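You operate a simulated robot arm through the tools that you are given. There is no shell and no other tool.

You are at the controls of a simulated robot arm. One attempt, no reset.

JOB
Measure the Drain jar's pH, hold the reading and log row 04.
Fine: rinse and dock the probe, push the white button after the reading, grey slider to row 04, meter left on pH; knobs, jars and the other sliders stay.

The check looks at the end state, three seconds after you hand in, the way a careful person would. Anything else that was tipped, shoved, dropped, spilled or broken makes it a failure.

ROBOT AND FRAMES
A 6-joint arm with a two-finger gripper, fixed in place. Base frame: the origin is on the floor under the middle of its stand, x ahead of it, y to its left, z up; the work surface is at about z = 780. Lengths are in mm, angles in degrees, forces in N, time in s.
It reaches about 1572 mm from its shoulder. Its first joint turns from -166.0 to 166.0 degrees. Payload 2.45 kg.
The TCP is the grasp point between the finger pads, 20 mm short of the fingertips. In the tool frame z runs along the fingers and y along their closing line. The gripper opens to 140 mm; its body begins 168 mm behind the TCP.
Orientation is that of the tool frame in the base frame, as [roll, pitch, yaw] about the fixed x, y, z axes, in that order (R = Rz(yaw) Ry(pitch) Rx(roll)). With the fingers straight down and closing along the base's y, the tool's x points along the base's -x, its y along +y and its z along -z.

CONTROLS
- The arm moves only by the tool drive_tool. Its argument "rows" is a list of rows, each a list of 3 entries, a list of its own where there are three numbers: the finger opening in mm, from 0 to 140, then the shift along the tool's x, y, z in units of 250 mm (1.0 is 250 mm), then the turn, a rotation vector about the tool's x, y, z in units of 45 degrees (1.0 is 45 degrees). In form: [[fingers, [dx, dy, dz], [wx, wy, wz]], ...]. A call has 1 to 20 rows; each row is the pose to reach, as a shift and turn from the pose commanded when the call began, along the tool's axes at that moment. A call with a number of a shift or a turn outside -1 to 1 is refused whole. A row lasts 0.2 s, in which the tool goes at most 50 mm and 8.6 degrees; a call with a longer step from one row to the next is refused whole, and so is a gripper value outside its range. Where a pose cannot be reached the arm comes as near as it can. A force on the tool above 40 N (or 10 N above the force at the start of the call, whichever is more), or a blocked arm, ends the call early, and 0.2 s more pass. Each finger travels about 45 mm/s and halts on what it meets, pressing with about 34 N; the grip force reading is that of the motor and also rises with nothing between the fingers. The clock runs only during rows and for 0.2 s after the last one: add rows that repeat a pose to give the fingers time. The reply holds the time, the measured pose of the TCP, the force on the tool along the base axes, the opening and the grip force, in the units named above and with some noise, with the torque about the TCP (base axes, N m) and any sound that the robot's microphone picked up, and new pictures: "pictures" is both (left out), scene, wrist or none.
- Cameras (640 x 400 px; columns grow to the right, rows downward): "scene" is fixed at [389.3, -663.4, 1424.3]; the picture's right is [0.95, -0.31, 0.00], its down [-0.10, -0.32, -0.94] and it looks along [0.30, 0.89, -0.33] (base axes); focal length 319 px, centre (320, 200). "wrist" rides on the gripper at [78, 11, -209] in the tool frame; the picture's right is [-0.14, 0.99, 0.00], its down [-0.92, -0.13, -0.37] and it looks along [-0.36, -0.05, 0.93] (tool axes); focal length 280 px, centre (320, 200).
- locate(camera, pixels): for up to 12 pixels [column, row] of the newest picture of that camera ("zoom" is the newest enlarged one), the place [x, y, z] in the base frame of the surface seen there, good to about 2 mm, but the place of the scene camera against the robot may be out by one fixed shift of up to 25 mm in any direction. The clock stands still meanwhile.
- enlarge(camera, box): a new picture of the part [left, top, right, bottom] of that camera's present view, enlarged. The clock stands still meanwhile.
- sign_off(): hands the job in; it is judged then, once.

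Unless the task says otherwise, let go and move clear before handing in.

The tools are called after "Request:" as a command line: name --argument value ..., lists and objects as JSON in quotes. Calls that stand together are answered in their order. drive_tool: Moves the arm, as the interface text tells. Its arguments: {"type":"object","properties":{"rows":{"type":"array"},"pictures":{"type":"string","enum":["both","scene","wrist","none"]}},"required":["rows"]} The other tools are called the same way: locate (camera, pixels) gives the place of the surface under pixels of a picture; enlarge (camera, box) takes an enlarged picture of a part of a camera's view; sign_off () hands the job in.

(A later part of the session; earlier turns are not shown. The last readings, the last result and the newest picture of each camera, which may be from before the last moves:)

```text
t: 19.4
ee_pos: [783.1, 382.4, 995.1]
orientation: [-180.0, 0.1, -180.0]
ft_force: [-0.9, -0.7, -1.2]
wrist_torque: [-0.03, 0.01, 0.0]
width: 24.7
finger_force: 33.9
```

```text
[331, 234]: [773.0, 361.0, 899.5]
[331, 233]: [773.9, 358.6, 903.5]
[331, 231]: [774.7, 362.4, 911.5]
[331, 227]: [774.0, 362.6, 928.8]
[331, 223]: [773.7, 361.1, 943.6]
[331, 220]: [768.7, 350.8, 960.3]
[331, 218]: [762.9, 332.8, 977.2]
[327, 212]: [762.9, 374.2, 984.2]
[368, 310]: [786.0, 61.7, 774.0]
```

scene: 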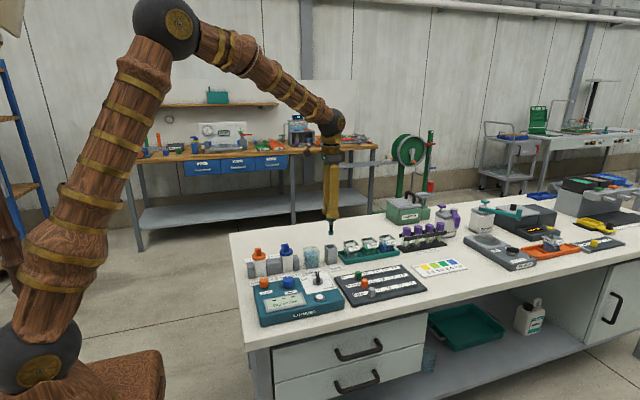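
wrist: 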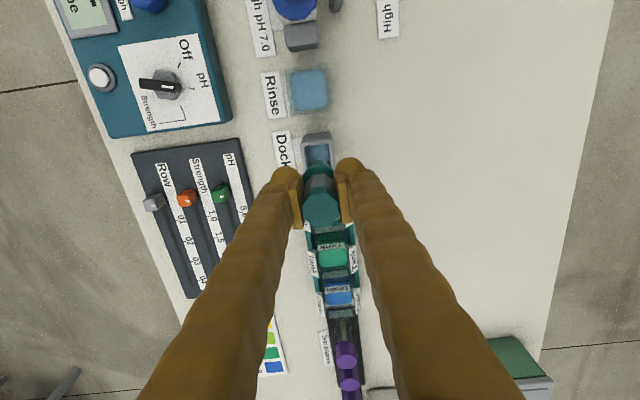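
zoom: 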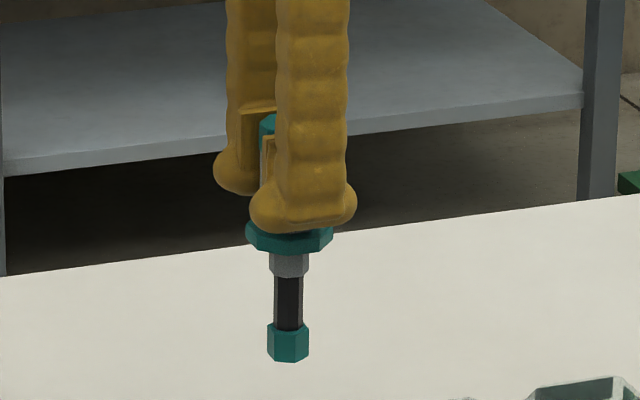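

The tip is about 97 mm below the TCP. I'll carry the probe at this height (tip z≈898, above all jars) 246 mm in +x to over the Drain jar.

Request:
drive_tool --rows '[[15, [-0.1, 0, 0], [0, 0, 0]], [15, [-0.24, 0, 0], [0, 0, 0]], [15, [-0.39, 0, 0], [0, 0, 0]], [15, [-0.54, 0, 0], [0, 0, 0]], [15, [-0.69, 0, 0], [0, 0, 0]], [15, [-0.82, 0, 0], [0, 0, 0]], [15, [-0.92, 0, 0], [0, 0, 0]], [15, [-0.984, 0, 0], [0, 0, 0]], [15, [-0.984, 0, 0], [0, 0, 0]]]' --pictures "both"

Request:
enlarge --camera "scene" --box '[340, 180, 440, 270]'

Request:
enlarge --camera "wrist" --box '[260, 120, 380, 280]'

```text
t: 21.4
ee_pos: [1029.1, 382.9, 994.8]
orientation: [-179.9, 0.1, 180.0]
ft_force: [0.3, 0.1, -1.5]
wrist_torque: [-0.01, 0.02, -0.01]
width: 24.8
finger_force: 33.8
```

scene: 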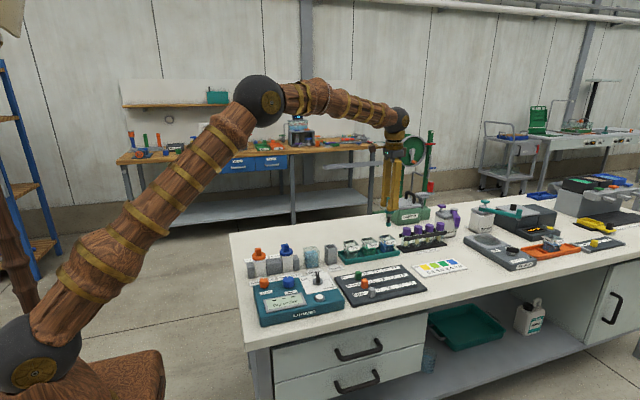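
wrist: 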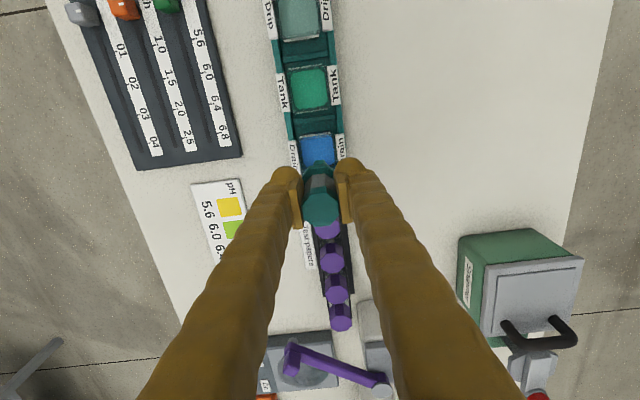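

```text
4.44 times, centred on (390, 225) of scene
```

zoom: 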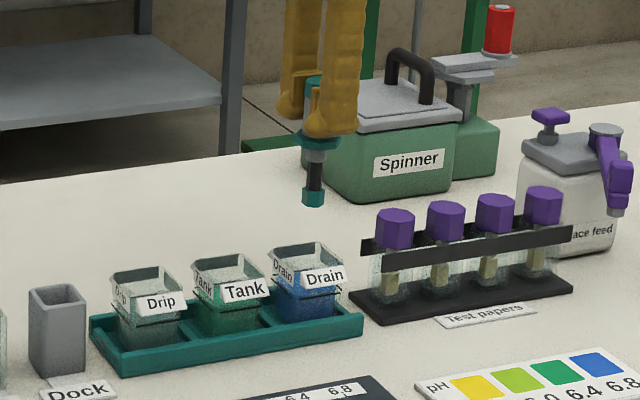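

```text
2.50 times, centred on (320, 200) of wrist
```

zoom: 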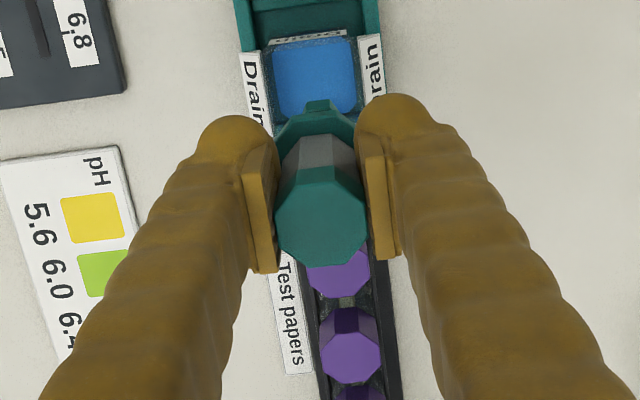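

The probe hangs over the Drain jar; I'll verify the jar's near edges and sides from this view before lowering.

Request:
locate --camera "zoom" --pixels '[[277, 60], [352, 60], [315, 42], [315, 50], [315, 75], [274, 90], [354, 90], [250, 80], [372, 70], [300, 36], [318, 104], [315, 60]]'

```text
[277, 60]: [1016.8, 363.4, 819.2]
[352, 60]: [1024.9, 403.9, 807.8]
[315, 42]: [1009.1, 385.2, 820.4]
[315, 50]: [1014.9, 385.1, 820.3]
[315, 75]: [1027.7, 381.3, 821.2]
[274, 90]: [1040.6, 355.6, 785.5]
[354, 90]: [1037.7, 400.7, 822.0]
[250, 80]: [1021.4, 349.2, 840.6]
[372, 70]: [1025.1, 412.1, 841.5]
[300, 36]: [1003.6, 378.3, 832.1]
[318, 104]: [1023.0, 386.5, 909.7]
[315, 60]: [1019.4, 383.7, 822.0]
```

The liquid spans x 1008–1052, y 362–404, and the tip is centred over it. I'll lower the probe to TCP z≈897 (tip ≈800, about 20 mm into the liquid) and hold.

Request:
drive_tool --rows '[[15, [0, 0, 0.1], [0, 0, 0]], [15, [0, 0, 0.2], [0, 0, 0]], [15, [0, 0, 0.28], [0, 0, 0]], [15, [0, 0, 0.34], [0, 0, 0]], [15, [0, 0, 0.39], [0, 0, 0]], [15, [0, 0, 0.39], [0, 0, 0]], [15, [0, 0, 0.39], [0, 0, 0]], [15, [0, 0, 0.39], [0, 0, 0]]]' --pictures "both"

Request:
enlarge --camera "scene" --box '[250, 265, 350, 330]'

Request:
enlarge --camera "scene" --box '[340, 180, 440, 270]'

```text
t: 23.2
ee_pos: [1027.3, 383.7, 899.2]
orientation: [179.9, 0.1, 180.0]
ft_force: [0.9, 1.0, -2.2]
wrist_torque: [-0.02, 0.02, 0.0]
width: 24.8
finger_force: 33.7
```

scene: 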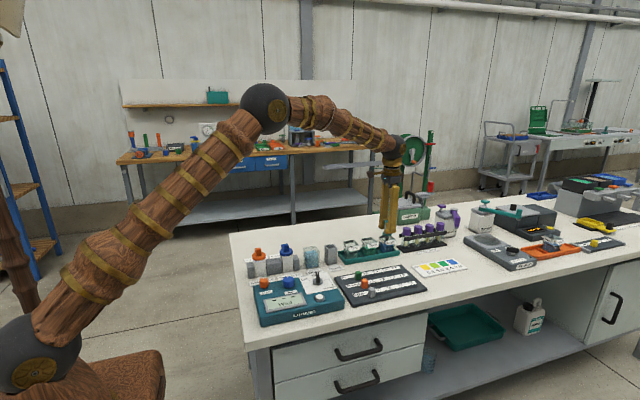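
wrist: 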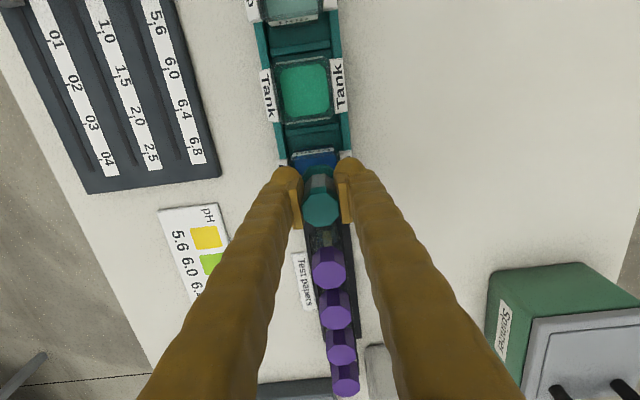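

```text
6.15 times, centred on (300, 298) of scene
```

zoom: 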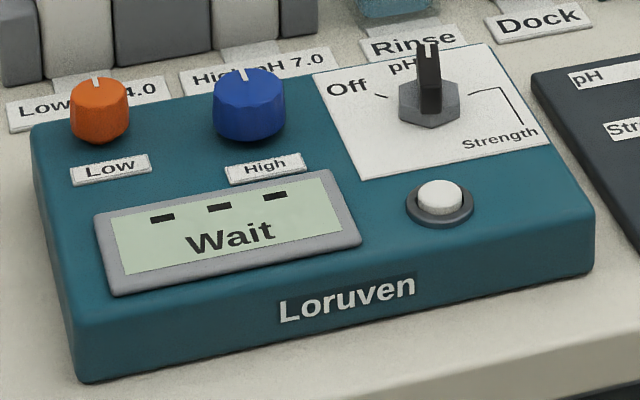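

```text
4.44 times, centred on (390, 225) of scene
```

zoom: 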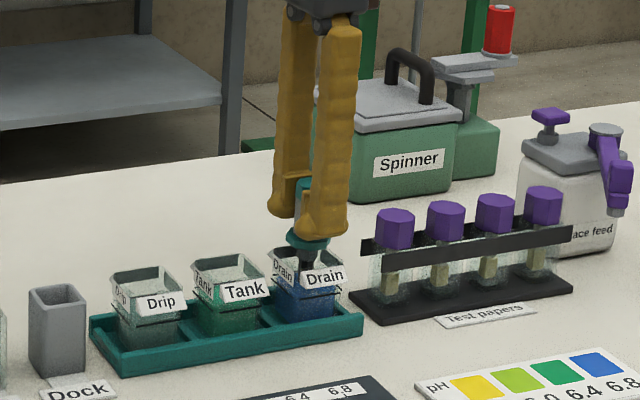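

The display now says "Wait", so the probe is sensing the Drain liquid. I'll hold still and let the reading settle.

Request:
drive_tool --rows '[[15, [0, 0, 0], [0, 0, 0]], [15, [0, 0, 0], [0, 0, 0]], [15, [0, 0, 0], [0, 0, 0]], [15, [0, 0, 0], [0, 0, 0]], [15, [0, 0, 0], [0, 0, 0]], [15, [0, 0, 0], [0, 0, 0]], [15, [0, 0, 0], [0, 0, 0]], [15, [0, 0, 0], [0, 0, 0]], [15, [0, 0, 0], [0, 0, 0]], [15, [0, 0, 0], [0, 0, 0]], [15, [0, 0, 0], [0, 0, 0]], [15, [0, 0, 0], [0, 0, 0]], [15, [0, 0, 0], [0, 0, 0]], [15, [0, 0, 0], [0, 0, 0]], [15, [0, 0, 0], [0, 0, 0]]]' --pictures "scene"

Request:
enlarge --camera "scene" --box '[250, 265, 350, 330]'

```text
t: 26.4
ee_pos: [1028.2, 385.1, 896.9]
orientation: [180.0, 0.1, -179.8]
ft_force: [-0.1, 0.1, -1.4]
wrist_torque: [0.01, -0.01, -0.01]
width: 24.8
finger_force: 34.2
```

scene: 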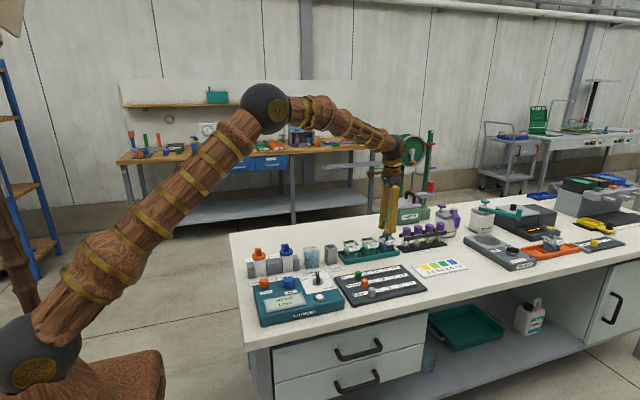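

```text
6.15 times, centred on (300, 298) of scene
```

zoom: 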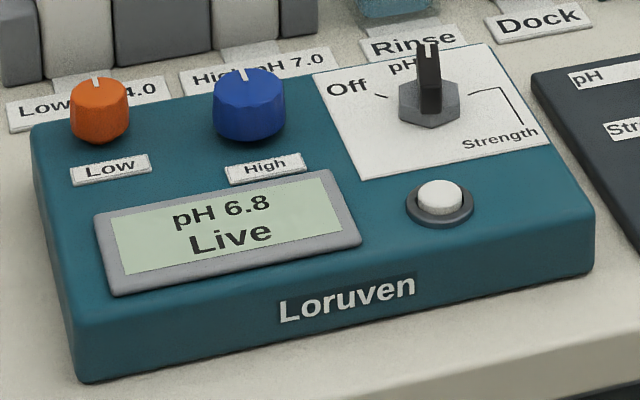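

The display shows "pH 6.8 Live". I'll lift the probe clear and see whether the meter keeps the reading when it leaves the liquid.

Request:
drive_tool --rows '[[15, [0, 0, -0.06], [0, 0, 0]], [15, [0, 0, -0.14], [0, 0, 0]], [15, [0, 0, -0.24], [0, 0, 0]], [15, [0, 0, -0.34], [0, 0, 0]], [15, [0, 0, -0.39], [0, 0, 0]]]' --pictures "scene"

Request:
enlarge --camera "scene" --box '[250, 265, 350, 330]'

Request:
enlarge --camera "scene" --box '[340, 180, 440, 270]'

```text
t: 27.6
ee_pos: [1028.0, 383.9, 995.7]
orientation: [179.9, 0.0, -179.9]
ft_force: [0.4, -0.4, -1.3]
wrist_torque: [0.01, 0.04, -0.01]
width: 24.9
finger_force: 34.1
```

scene: 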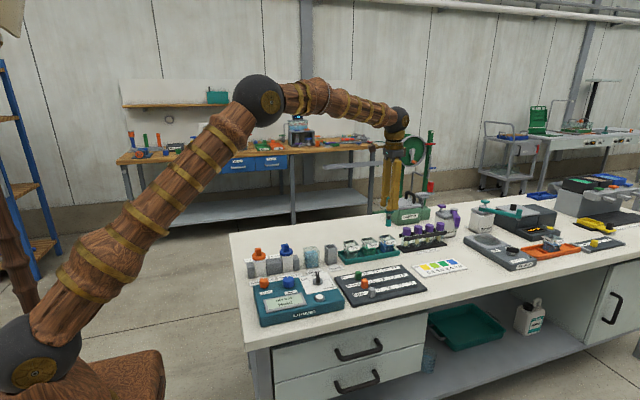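

```text
6.15 times, centred on (300, 298) of scene
```

zoom: 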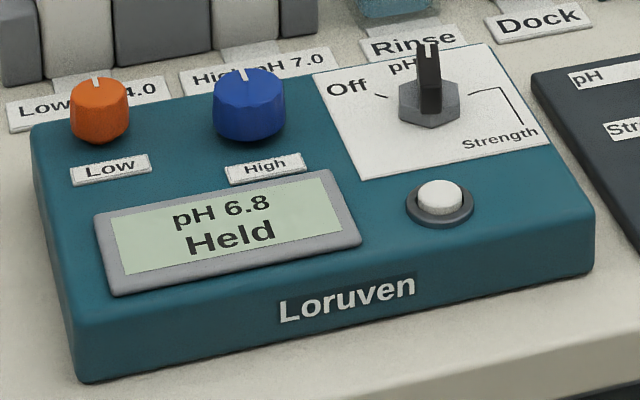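

```text
4.44 times, centred on (390, 225) of scene
```

zoom: 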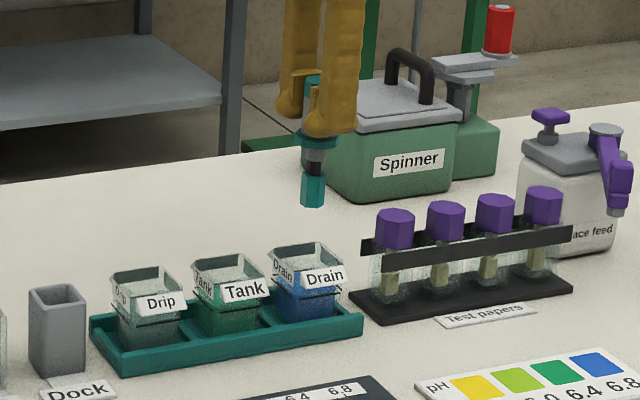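

Lifting turned the display to "pH 6.8 Held", so the reading is retained. I'll carry the probe back toward the rinse beaker at the same safe height.

Request:
drive_tool --rows '[[15, [0.08, 0, 0], [0, 0, 0]], [15, [0.2, 0, 0], [0, 0, 0]], [15, [0.34, 0, 0], [0, 0, 0]], [15, [0.5, 0, 0], [0, 0, 0]], [15, [0.66, 0, 0], [0, 0, 0]], [15, [0.8, 0, 0], [0, 0, 0]], [15, [0.92, 0, 0], [0, 0, 0]], [15, [0.984, 0, 0], [0, 0, 0]], [15, [0.984, 0, 0], [0, 0, 0]]]' --pictures "both"

Request:
enlarge --camera "wrist" --box '[260, 50, 360, 180]'

Request:
locate --camera "zoom" --pixels '[[255, 70], [360, 70], [310, 65], [310, 35], [310, 110], [310, 140], [245, 50], [375, 100], [310, 150], [260, 120], [365, 120], [310, 90]]'

```text
t: 29.6
ee_pos: [781.9, 382.7, 996.3]
orientation: [-180.0, 0.2, 180.0]
ft_force: [0.4, -0.2, -1.6]
wrist_torque: [0.01, 0.0, 0.0]
width: 24.8
finger_force: 34.1
```

scene: 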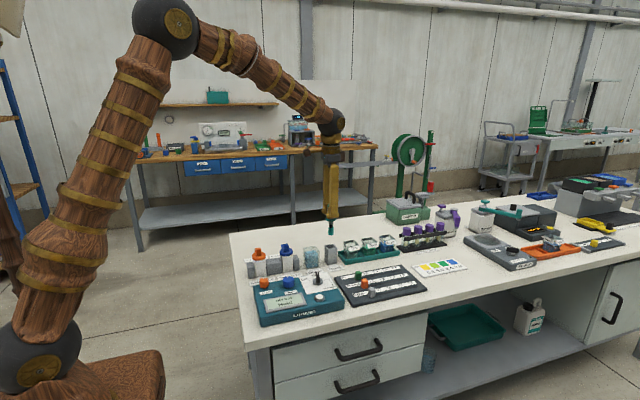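
wrist: 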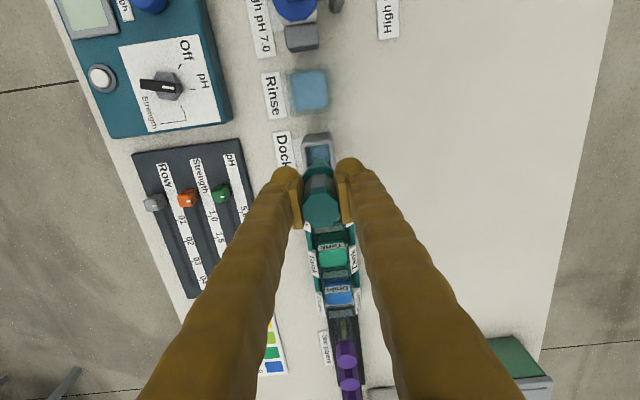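

```text
3.08 times, centred on (310, 115) of wrist
```

zoom: 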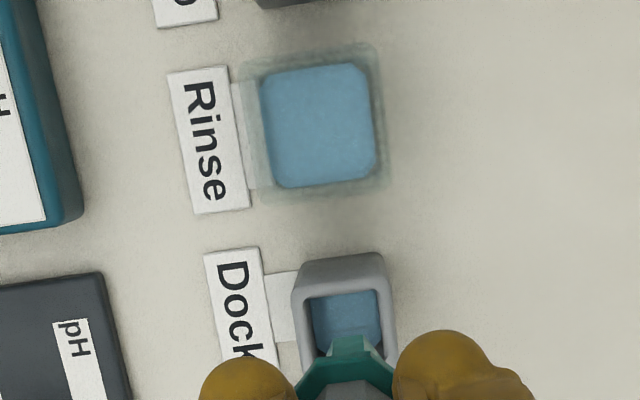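

```text
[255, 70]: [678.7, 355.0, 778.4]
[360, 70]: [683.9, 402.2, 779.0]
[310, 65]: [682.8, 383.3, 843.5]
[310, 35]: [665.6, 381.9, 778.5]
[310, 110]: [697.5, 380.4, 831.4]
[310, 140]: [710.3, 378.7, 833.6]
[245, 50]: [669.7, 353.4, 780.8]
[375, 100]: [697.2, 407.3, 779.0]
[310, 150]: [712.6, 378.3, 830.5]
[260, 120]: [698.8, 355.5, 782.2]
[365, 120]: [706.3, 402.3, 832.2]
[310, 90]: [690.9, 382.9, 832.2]
```

Request:
locate --camera "zoom" --pixels '[[270, 130], [370, 125], [315, 74], [325, 180], [320, 125], [318, 195], [313, 55], [320, 290], [345, 310], [310, 270], [250, 130], [383, 130]]'

Request:
enlarge --camera "scene" --box '[290, 230, 350, 280]'

```text
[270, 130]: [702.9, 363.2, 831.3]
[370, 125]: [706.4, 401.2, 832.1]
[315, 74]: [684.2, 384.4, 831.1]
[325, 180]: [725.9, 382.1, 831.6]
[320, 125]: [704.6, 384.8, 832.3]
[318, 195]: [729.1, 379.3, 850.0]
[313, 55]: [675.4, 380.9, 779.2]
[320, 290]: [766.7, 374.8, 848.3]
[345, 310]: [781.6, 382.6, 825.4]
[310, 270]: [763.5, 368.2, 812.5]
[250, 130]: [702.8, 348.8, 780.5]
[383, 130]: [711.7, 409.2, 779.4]
```

```text
8.00 times, centred on (320, 255) of scene
```

zoom: 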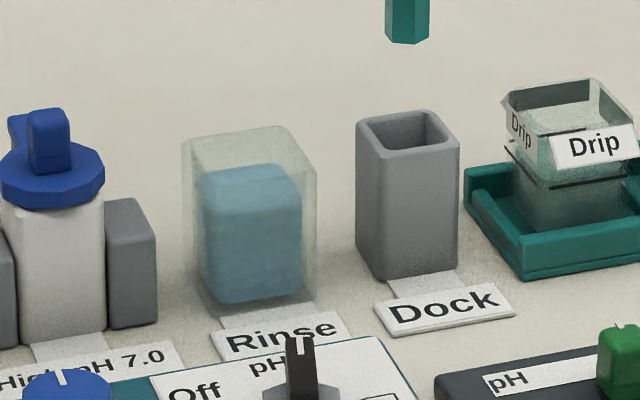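

Rinse liquid centre (705, 382), surface z≈832, rim ≈850. I'll move over it and dip the probe to TCP z≈898, holding for about 2 s.

Request:
drive_tool --rows '[[15, [0.1, 0, 0], [0, 0, 0]], [15, [0.22, 0, 0], [0, 0, 0]], [15, [0.308, 0, 0], [0, 0, 0]], [15, [0.308, 0, 0], [0, 0, 0]], [15, [0.308, 0, 0.1], [0, 0, 0]], [15, [0.308, 0, 0.2], [0, 0, 0]], [15, [0.308, 0, 0.28], [0, 0, 0]], [15, [0.308, 0, 0.34], [0, 0, 0]], [15, [0.308, 0, 0.392], [0, 0, 0]], [15, [0.308, 0, 0.392], [0, 0, 0]], [15, [0.308, 0, 0.392], [0, 0, 0]]]' --pictures "both"

Request:
enlarge --camera "scene" --box '[250, 265, 350, 330]'

Request:
enlarge --camera "scene" --box '[280, 200, 360, 280]'

```text
t: 32.0
ee_pos: [705.5, 383.4, 896.0]
orientation: [-180.0, 0.1, 180.0]
ft_force: [0.4, 0.5, -0.8]
wrist_torque: [-0.01, 0.03, -0.03]
width: 24.9
finger_force: 34.0
```

scene: 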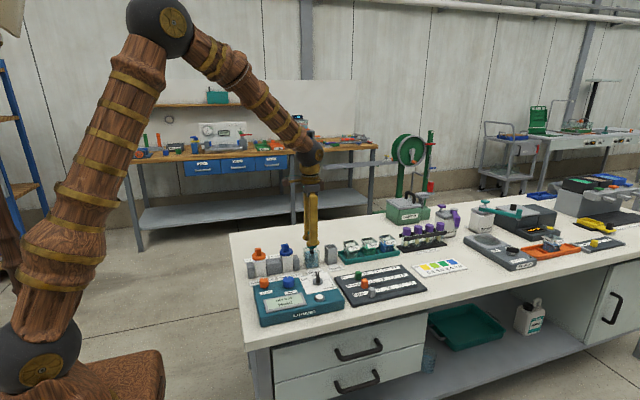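
wrist: 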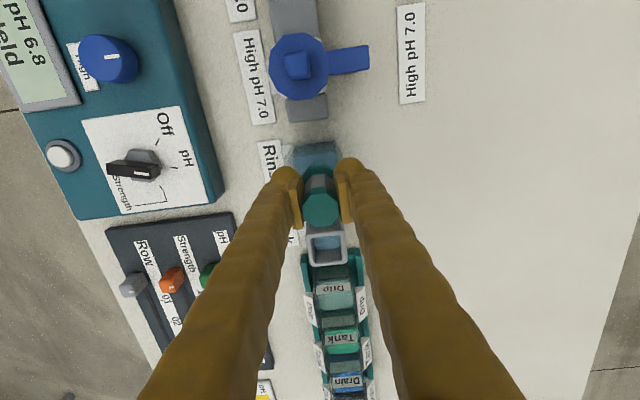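

```text
6.15 times, centred on (300, 298) of scene
```

zoom: 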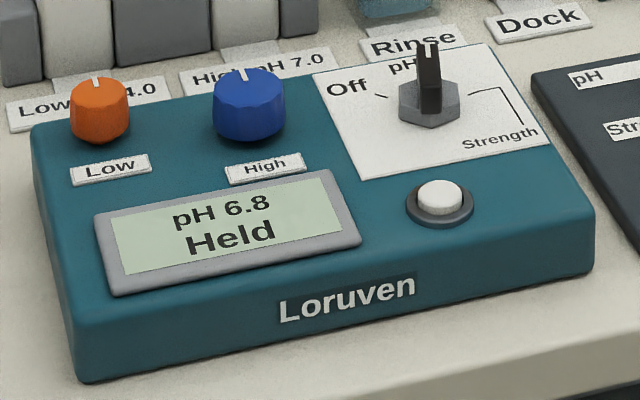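

```text
5.00 times, centred on (320, 240) of scene
```

zoom: 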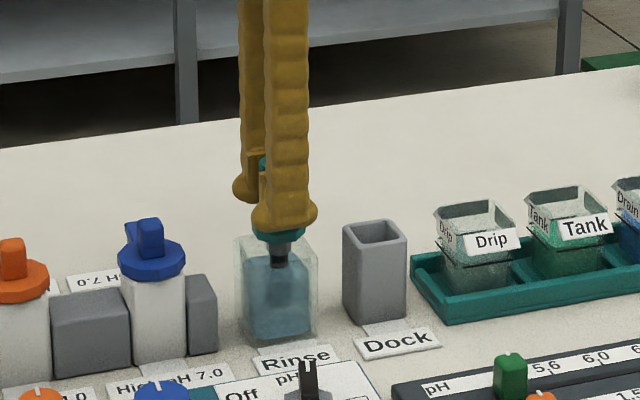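

The rinse leaves the display at "pH 6.8 Held". I'll keep the probe in the rinse for about 2.5 s more with a small up-and-down dunk, then lift clear.

Request:
drive_tool --rows '[[15, [0, 0, 0], [0, 0, 0]], [15, [0, 0, -0.03], [0, 0, 0]], [15, [0, 0, 0], [0, 0, 0]], [15, [0, 0, -0.03], [0, 0, 0]], [15, [0, 0, 0], [0, 0, 0]], [15, [0, 0, 0], [0, 0, 0]], [15, [0, 0, 0], [0, 0, 0]], [15, [0, 0, 0], [0, 0, 0]], [15, [0, 0, 0], [0, 0, 0]], [15, [0, 0, 0], [0, 0, 0]], [15, [0, 0, 0], [0, 0, 0]], [15, [0, 0, 0], [0, 0, 0]], [15, [0, 0, -0.06], [0, 0, 0]], [15, [0, 0, -0.14], [0, 0, 0]], [15, [0, 0, -0.24], [0, 0, 0]], [15, [0, 0, -0.34], [0, 0, 0]], [15, [0, 0, -0.392], [0, 0, 0]], [15, [0, 0, -0.392], [0, 0, 0]]]' --pictures "both"

Request:
enlarge --camera "scene" --box '[250, 200, 350, 330]'

```text
t: 35.8
ee_pos: [705.7, 383.2, 996.1]
orientation: [180.0, 0.1, 180.0]
ft_force: [0.0, 0.6, -1.2]
wrist_torque: [0.03, 0.03, 0.0]
width: 24.7
finger_force: 33.7
```

scene: 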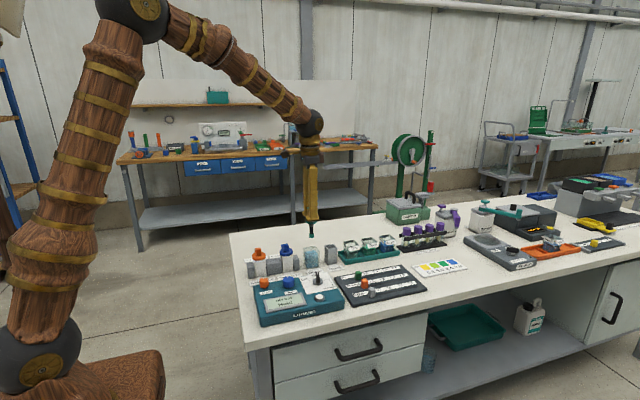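
wrist: 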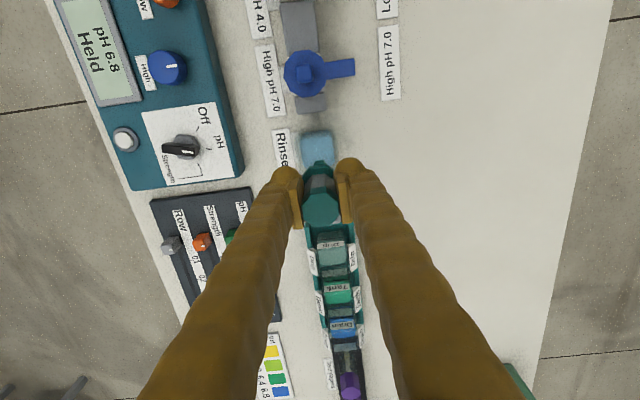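

```text
3.08 times, centred on (300, 265) of scene
```

zoom: 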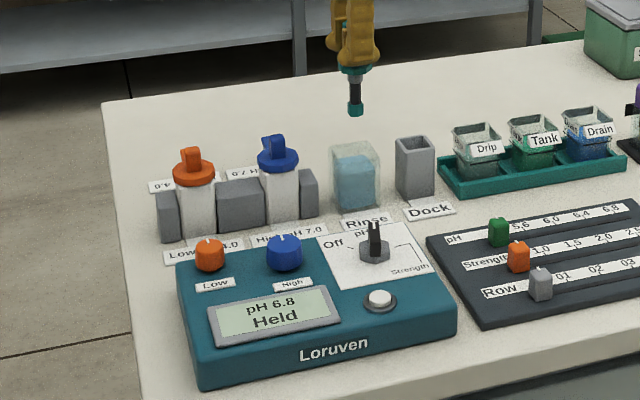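

The probe is rinsed and the reading is still held. I'll return over the dock at the same height and check alignment before lowering.

Request:
drive_tool --rows '[[15, [-0.1, 0, 0], [0, 0, 0]], [15, [-0.22, 0, 0], [0, 0, 0]], [15, [-0.308, 0, 0], [0, 0, 0]], [15, [-0.308, 0, 0], [0, 0, 0]], [15, [-0.308, 0, 0.1], [0, 0, 0]], [15, [-0.308, 0, 0.16], [0, 0, 0]], [15, [-0.308, 0, 0.16], [0, 0, 0]]]' --pictures "both"

Request:
enlarge --camera "scene" --box '[300, 200, 360, 270]'

Request:
enlarge --camera "wrist" --box '[270, 110, 370, 240]'

```text
t: 37.4
ee_pos: [782.6, 382.7, 955.8]
orientation: [-180.0, 0.1, -180.0]
ft_force: [-0.1, -0.9, -0.7]
wrist_torque: [-0.02, 0.0, -0.02]
width: 24.8
finger_force: 34.5
```

scene: 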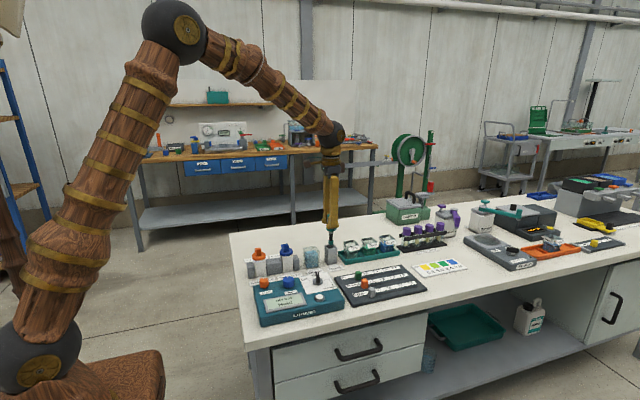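
wrist: 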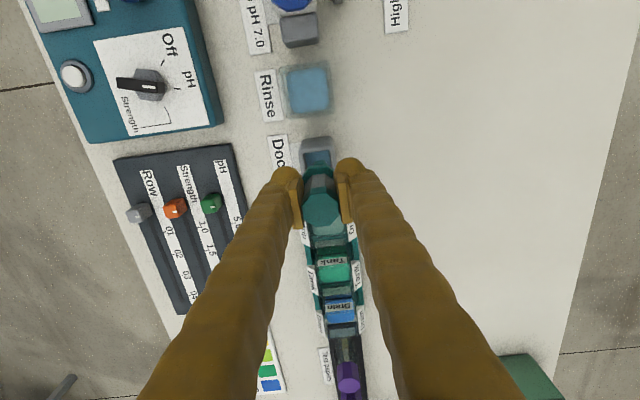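

```text
5.71 times, centred on (330, 235) of scene
```

zoom: 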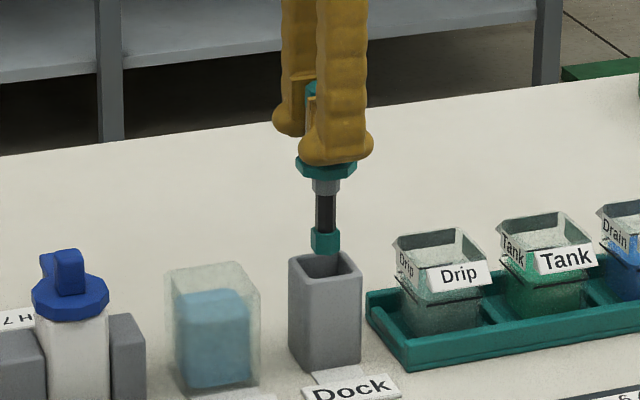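

```text
3.08 times, centred on (320, 175) of wrist
```

zoom: 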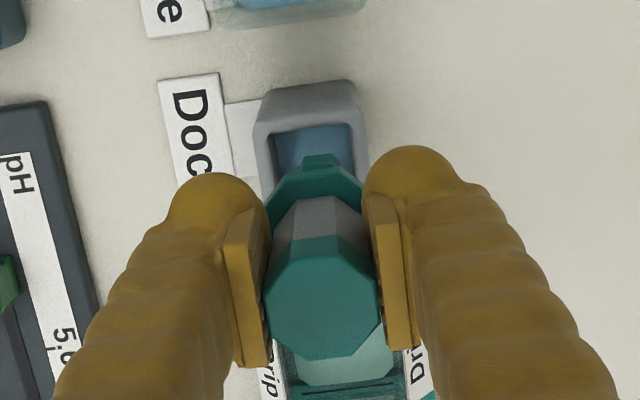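

The tip (scene zoom ~325,240) is right over the dock opening. I'll lower the remaining 70 mm to the recorded docked height, checking before opening.

Request:
drive_tool --rows '[[15, [0, 0, 0.06], [0, 0, 0]], [15, [0, 0, 0.12], [0, 0, 0]], [15, [0, 0, 0.18], [0, 0, 0]], [15, [0, 0, 0.23], [0, 0, 0]], [15, [0, 0, 0.26], [0, 0, 0]], [15, [0, 0, 0.277], [0, 0, 0]], [15, [0, 0, 0.277], [0, 0, 0]]]' --pictures "scene"

Request:
enlarge --camera "scene" --box '[300, 200, 360, 270]'

```text
t: 39.0
ee_pos: [782.5, 383.0, 886.1]
orientation: [-180.0, 0.1, -180.0]
ft_force: [0.3, 0.3, -1.9]
wrist_torque: [-0.01, -0.01, -0.02]
width: 24.9
finger_force: 34.7
```

scene: 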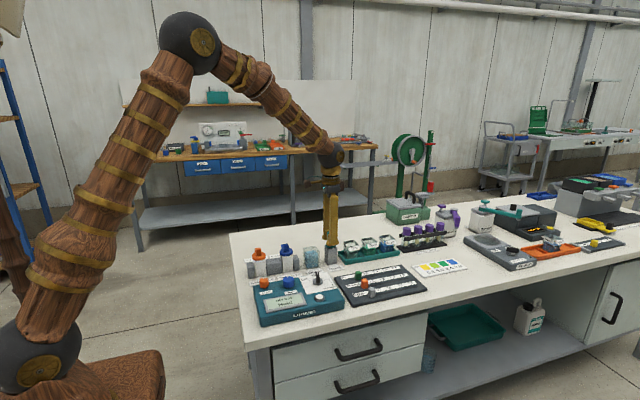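

```text
5.71 times, centred on (330, 235) of scene
```

zoom: 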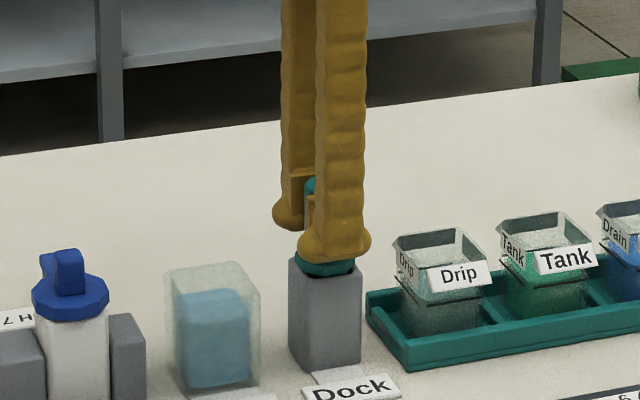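

The collar sits on the dock rim as it did originally, with no side force. I'll ease down the last millimetre, open the fingers and rise straight up.

Request:
drive_tool --rows '[[15, [0, 0, 0.003], [0, 0, 0]], [28, [0, 0, 0.003], [0, 0, 0]], [40, [0, 0, 0.003], [0, 0, 0]], [55, [0, 0, 0.003], [0, 0, 0]], [70, [0, 0, 0.003], [0, 0, 0]], [80, [0, 0, 0.003], [0, 0, 0]], [80, [0, 0, 0.003], [0, 0, 0]], [80, [0, 0, -0.06], [0, 0, 0]], [80, [0, 0, -0.15], [0, 0, 0]], [80, [0, 0, -0.28], [0, 0, 0]], [80, [0, 0, -0.42], [0, 0, 0]], [80, [0, 0, -0.5], [0, 0, 0]]]' --pictures "both"

Request:
enlarge --camera "scene" --box '[240, 210, 400, 330]'

```text
t: 41.6
ee_pos: [781.5, 382.7, 1011.9]
orientation: [179.9, 0.1, 180.0]
ft_force: [-0.7, -0.5, -0.2]
wrist_torque: [0.02, -0.01, 0.01]
width: 79.9
finger_force: 0.1
```

scene: 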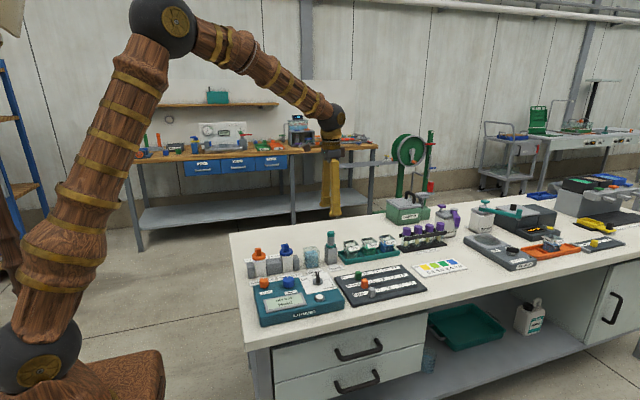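
wrist: 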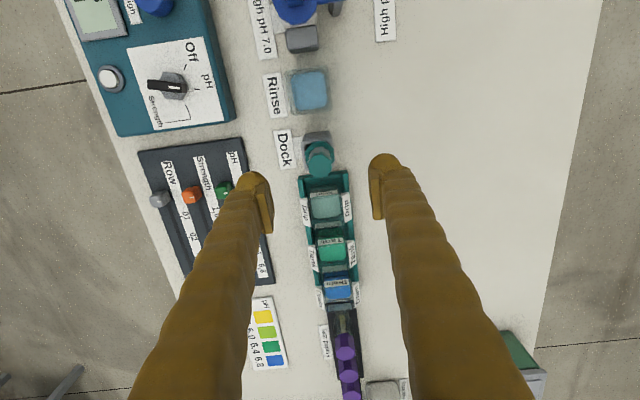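

```text
3.33 times, centred on (320, 270) of scene
```

zoom: 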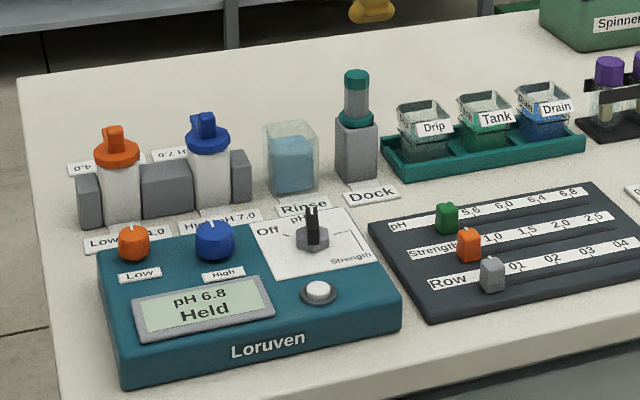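

The probe is docked and the meter still shows "pH 6.8 Held". Next I'll position the −y finger (opened wide so the other finger clears the mode switch) above the white button at (654, 130).

Request:
drive_tool --rows '[[95, [0.085, -0.113, 0], [0, 0, 0]], [110, [0.17, -0.226, 0], [0, 0, 0]], [125, [0.255, -0.34, 0], [0, 0, 0]], [140, [0.34, -0.453, 0], [0, 0, 0]], [140, [0.425, -0.566, 0], [0, 0, 0]], [140, [0.51, -0.679, 0], [0, 0, 0]], [140, [0.51, -0.679, 0.12], [0, 0, 0]], [140, [0.51, -0.679, 0.25], [0, 0, 0]], [140, [0.51, -0.679, 0.36], [0, 0, 0]], [140, [0.51, -0.679, 0.36], [0, 0, 0]]]' --pictures "both"

Request:
enlarge --camera "scene" --box '[250, 210, 370, 330]'

Request:
enlarge --camera "wrist" --box '[120, 60, 320, 260]'

```text
t: 43.8
ee_pos: [655.2, 212.2, 921.3]
orientation: [-180.0, 0.1, 180.0]
ft_force: [-0.2, -0.6, -0.5]
wrist_torque: [0.0, 0.0, 0.02]
width: 140.1
finger_force: 0.1
```

scene: 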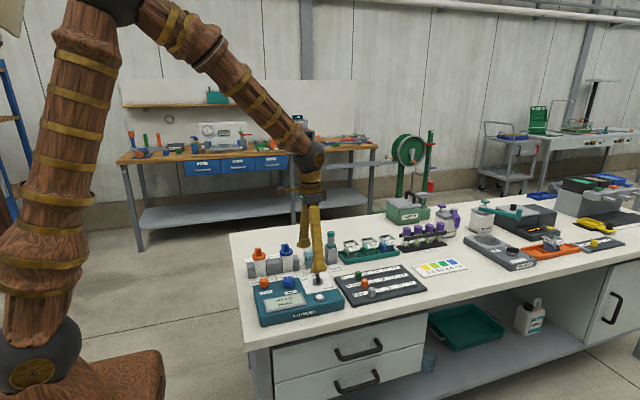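
wrist: 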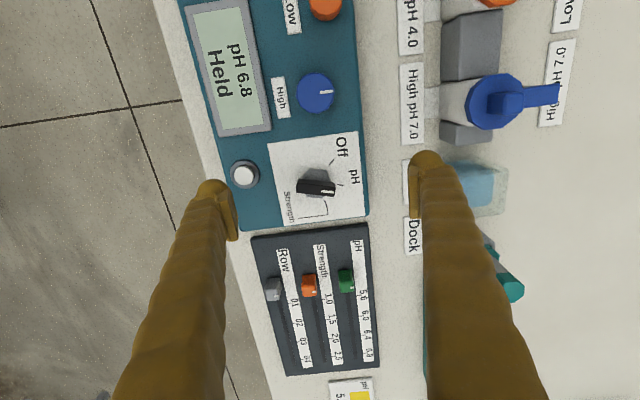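

```text
3.33 times, centred on (310, 270) of scene
```

zoom: 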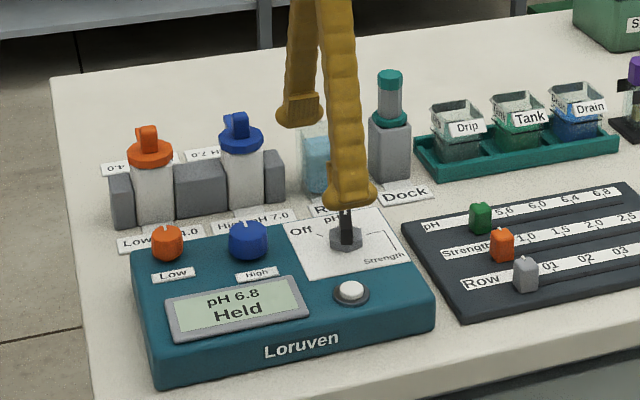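

```text
2.00 times, centred on (220, 160) of wrist
```

zoom: 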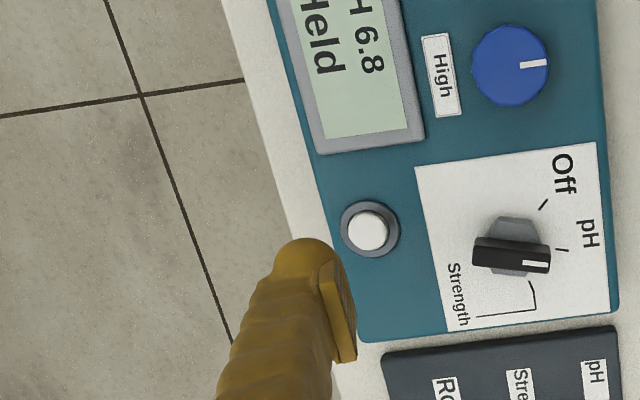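

The projected position for a button directly under the finger (≈247,175) matches the observed button at (245,174). I'll verify by locating it and the display bezel corner.

Request:
locate --camera "wrist" --pixels '[[244, 174], [239, 174], [249, 174], [244, 168], [244, 180], [232, 176], [257, 172], [244, 161], [265, 128], [228, 135], [245, 133]]'

```text
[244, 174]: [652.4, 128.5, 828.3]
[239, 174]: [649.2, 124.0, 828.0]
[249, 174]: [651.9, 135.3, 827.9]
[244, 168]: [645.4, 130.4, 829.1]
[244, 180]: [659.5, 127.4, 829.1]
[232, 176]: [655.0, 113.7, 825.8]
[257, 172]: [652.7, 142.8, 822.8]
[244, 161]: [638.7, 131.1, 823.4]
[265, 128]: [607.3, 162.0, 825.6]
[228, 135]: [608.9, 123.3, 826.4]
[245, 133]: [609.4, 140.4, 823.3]
```

Button centre is (652, 129), top 828.5, ring at ~824. I'll press it gently with the −y finger in small steps (contact expected at TCP z≈848.5, to ≈844.5) and retract.

Request:
drive_tool --rows '[[140, [0.008, -0.004, 0.1], [0, 0, 0]], [140, [0.008, -0.004, 0.2], [0, 0, 0]], [140, [0.008, -0.004, 0.26], [0, 0, 0]], [140, [0.008, -0.004, 0.28], [0, 0, 0]], [140, [0.008, -0.004, 0.29], [0, 0, 0]], [140, [0.008, -0.004, 0.296], [0, 0, 0]], [140, [0.008, -0.004, 0.302], [0, 0, 0]], [140, [0.008, -0.004, 0.307], [0, 0, 0]], [140, [0.008, -0.004, 0.307], [0, 0, 0]]]' --pictures "both"

Request:
enlarge --camera "scene" --box '[250, 230, 370, 330]'

```text
t: 45.8
ee_pos: [652.1, 211.8, 843.9]
orientation: [-180.0, 0.0, 179.9]
ft_force: [-0.1, -0.2, -0.1]
wrist_torque: [0.0, 0.02, -0.02]
width: 140.0
finger_force: 0.0
```

scene: 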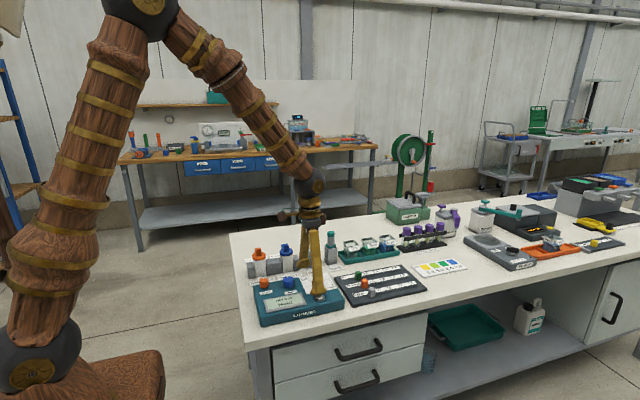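
wrist: 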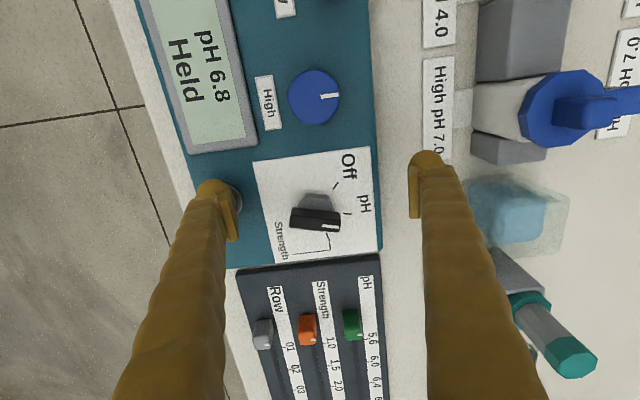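

```text
4.00 times, centred on (310, 280) of scene
```

zoom: 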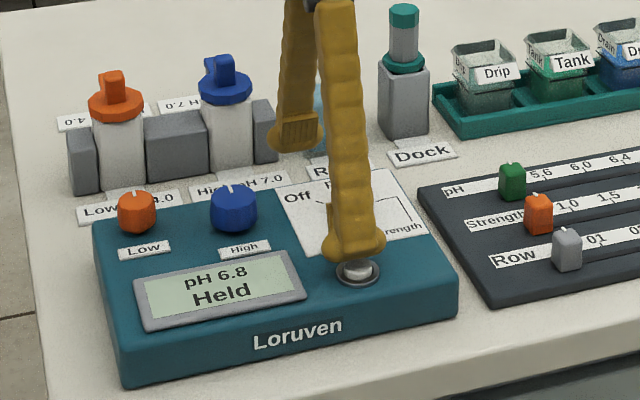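

No contact force at TCP z=844: the scene zoom shows the foot (352,250) slightly above/behind the white button (358,270). I'll measure the gap.

Request:
locate --camera "zoom" --pixels '[[352, 256], [340, 252], [365, 252], [352, 248], [330, 245], [380, 243], [358, 268], [358, 275], [358, 284], [352, 235], [352, 262], [345, 270]]'

Request:
enlarge --camera "scene" --box '[295, 275, 345, 310]'

Request:
enlarge --camera "wrist" --box '[180, 160, 280, 260]'

```text
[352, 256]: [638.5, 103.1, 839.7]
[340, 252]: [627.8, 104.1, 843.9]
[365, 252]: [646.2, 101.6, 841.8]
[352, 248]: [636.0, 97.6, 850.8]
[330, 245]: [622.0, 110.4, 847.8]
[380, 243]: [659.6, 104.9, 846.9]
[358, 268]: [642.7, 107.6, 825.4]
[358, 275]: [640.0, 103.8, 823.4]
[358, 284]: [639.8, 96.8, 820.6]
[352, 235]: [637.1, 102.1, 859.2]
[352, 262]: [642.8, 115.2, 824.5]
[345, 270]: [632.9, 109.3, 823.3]
```

```text
11.43 times, centred on (320, 292) of scene
```

zoom: 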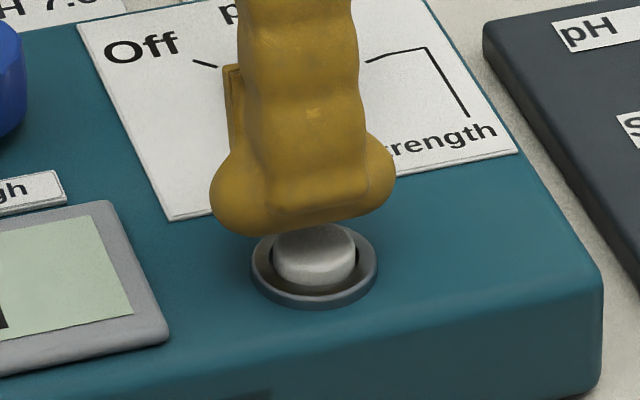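

```text
4.00 times, centred on (230, 210) of wrist
```

zoom: 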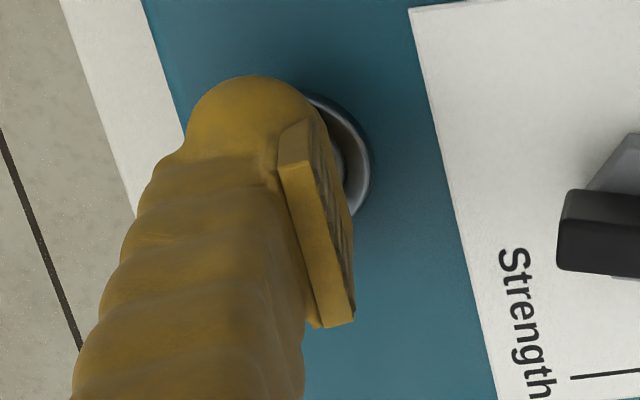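

With the fingers wide open the tip sits higher than expected (foot bottom ≈838–842), and slightly behind the button. I'll shift 5 mm toward −y, 1.5 mm +x, and lower in 2 mm steps, watching the force.

Request:
drive_tool --rows '[[140, [-0.006, -0.02, 0], [0, 0, 0]], [140, [-0.006, -0.02, 0.008], [0, 0, 0]], [140, [-0.006, -0.02, 0.016], [0, 0, 0]], [140, [-0.006, -0.02, 0.024], [0, 0, 0]], [140, [-0.006, -0.02, 0.032], [0, 0, 0]]]' --pictures "both"

Request:
enlarge --camera "scene" --box '[250, 265, 350, 320]'

```text
t: 47.0
ee_pos: [654.8, 207.9, 836.8]
orientation: [-179.9, 0.1, 180.0]
ft_force: [-1.4, -1.1, 5.9]
wrist_torque: [-0.45, -0.01, -0.12]
width: 140.0
finger_force: 0.1
heard: click
```

scene: 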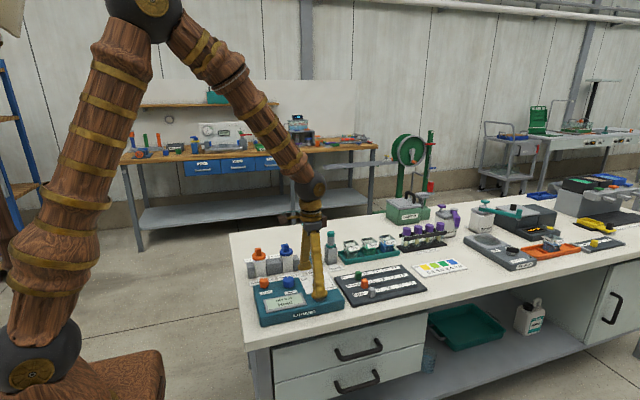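
wrist: 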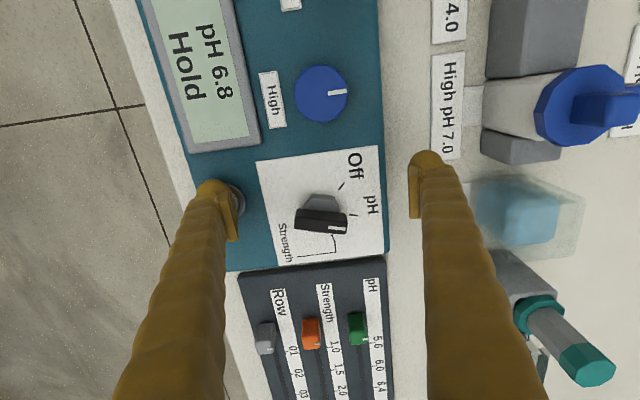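

```text
6.40 times, centred on (300, 292) of scene
```

zoom: 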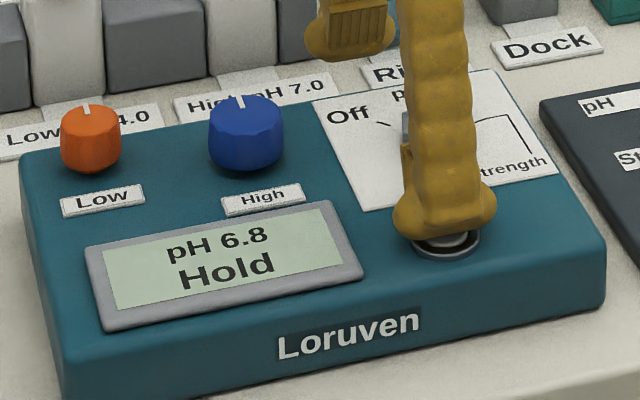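

A click was heard and the display changed to "pH 6.8 Hold". I'll retract straight up and confirm it stays.

Request:
drive_tool --rows '[[140, [0, 0, -0.04], [0, 0, 0]], [140, [0, 0, -0.12], [0, 0, 0]], [140, [0, 0, -0.25], [0, 0, 0]], [140, [0, 0, -0.4], [0, 0, 0]], [140, [0, 0, -0.5], [0, 0, 0]]]' --pictures "both"

Request:
enlarge --camera "scene" --box '[250, 250, 430, 330]'

```text
t: 48.2
ee_pos: [654.1, 206.6, 961.4]
orientation: [-179.9, 0.1, -180.0]
ft_force: [-0.3, 0.6, -0.6]
wrist_torque: [0.02, -0.01, -0.03]
width: 139.8
finger_force: 0.0
```

scene: 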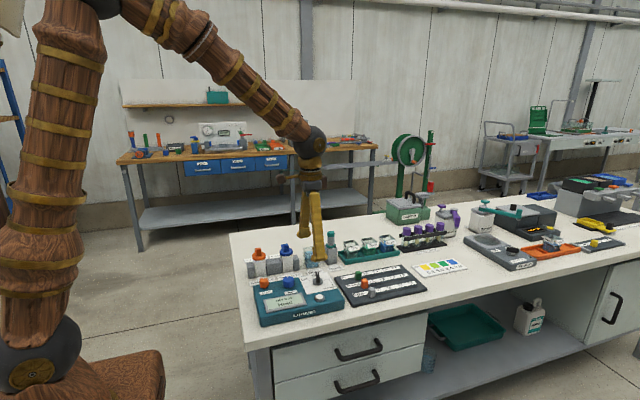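
wrist: 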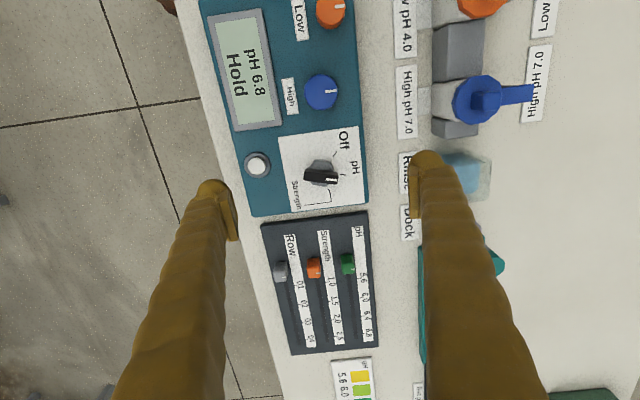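

```text
3.56 times, centred on (340, 290) of scene
```

zoom: 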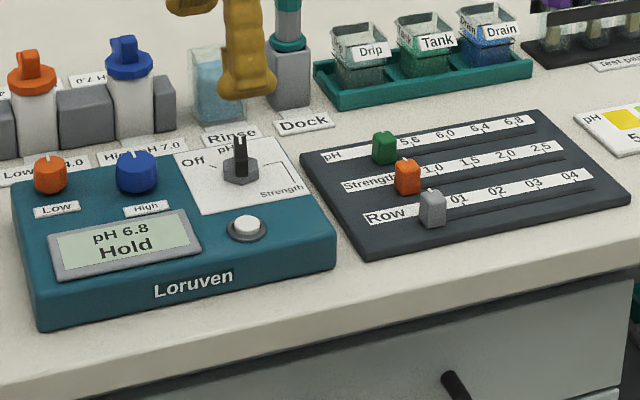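

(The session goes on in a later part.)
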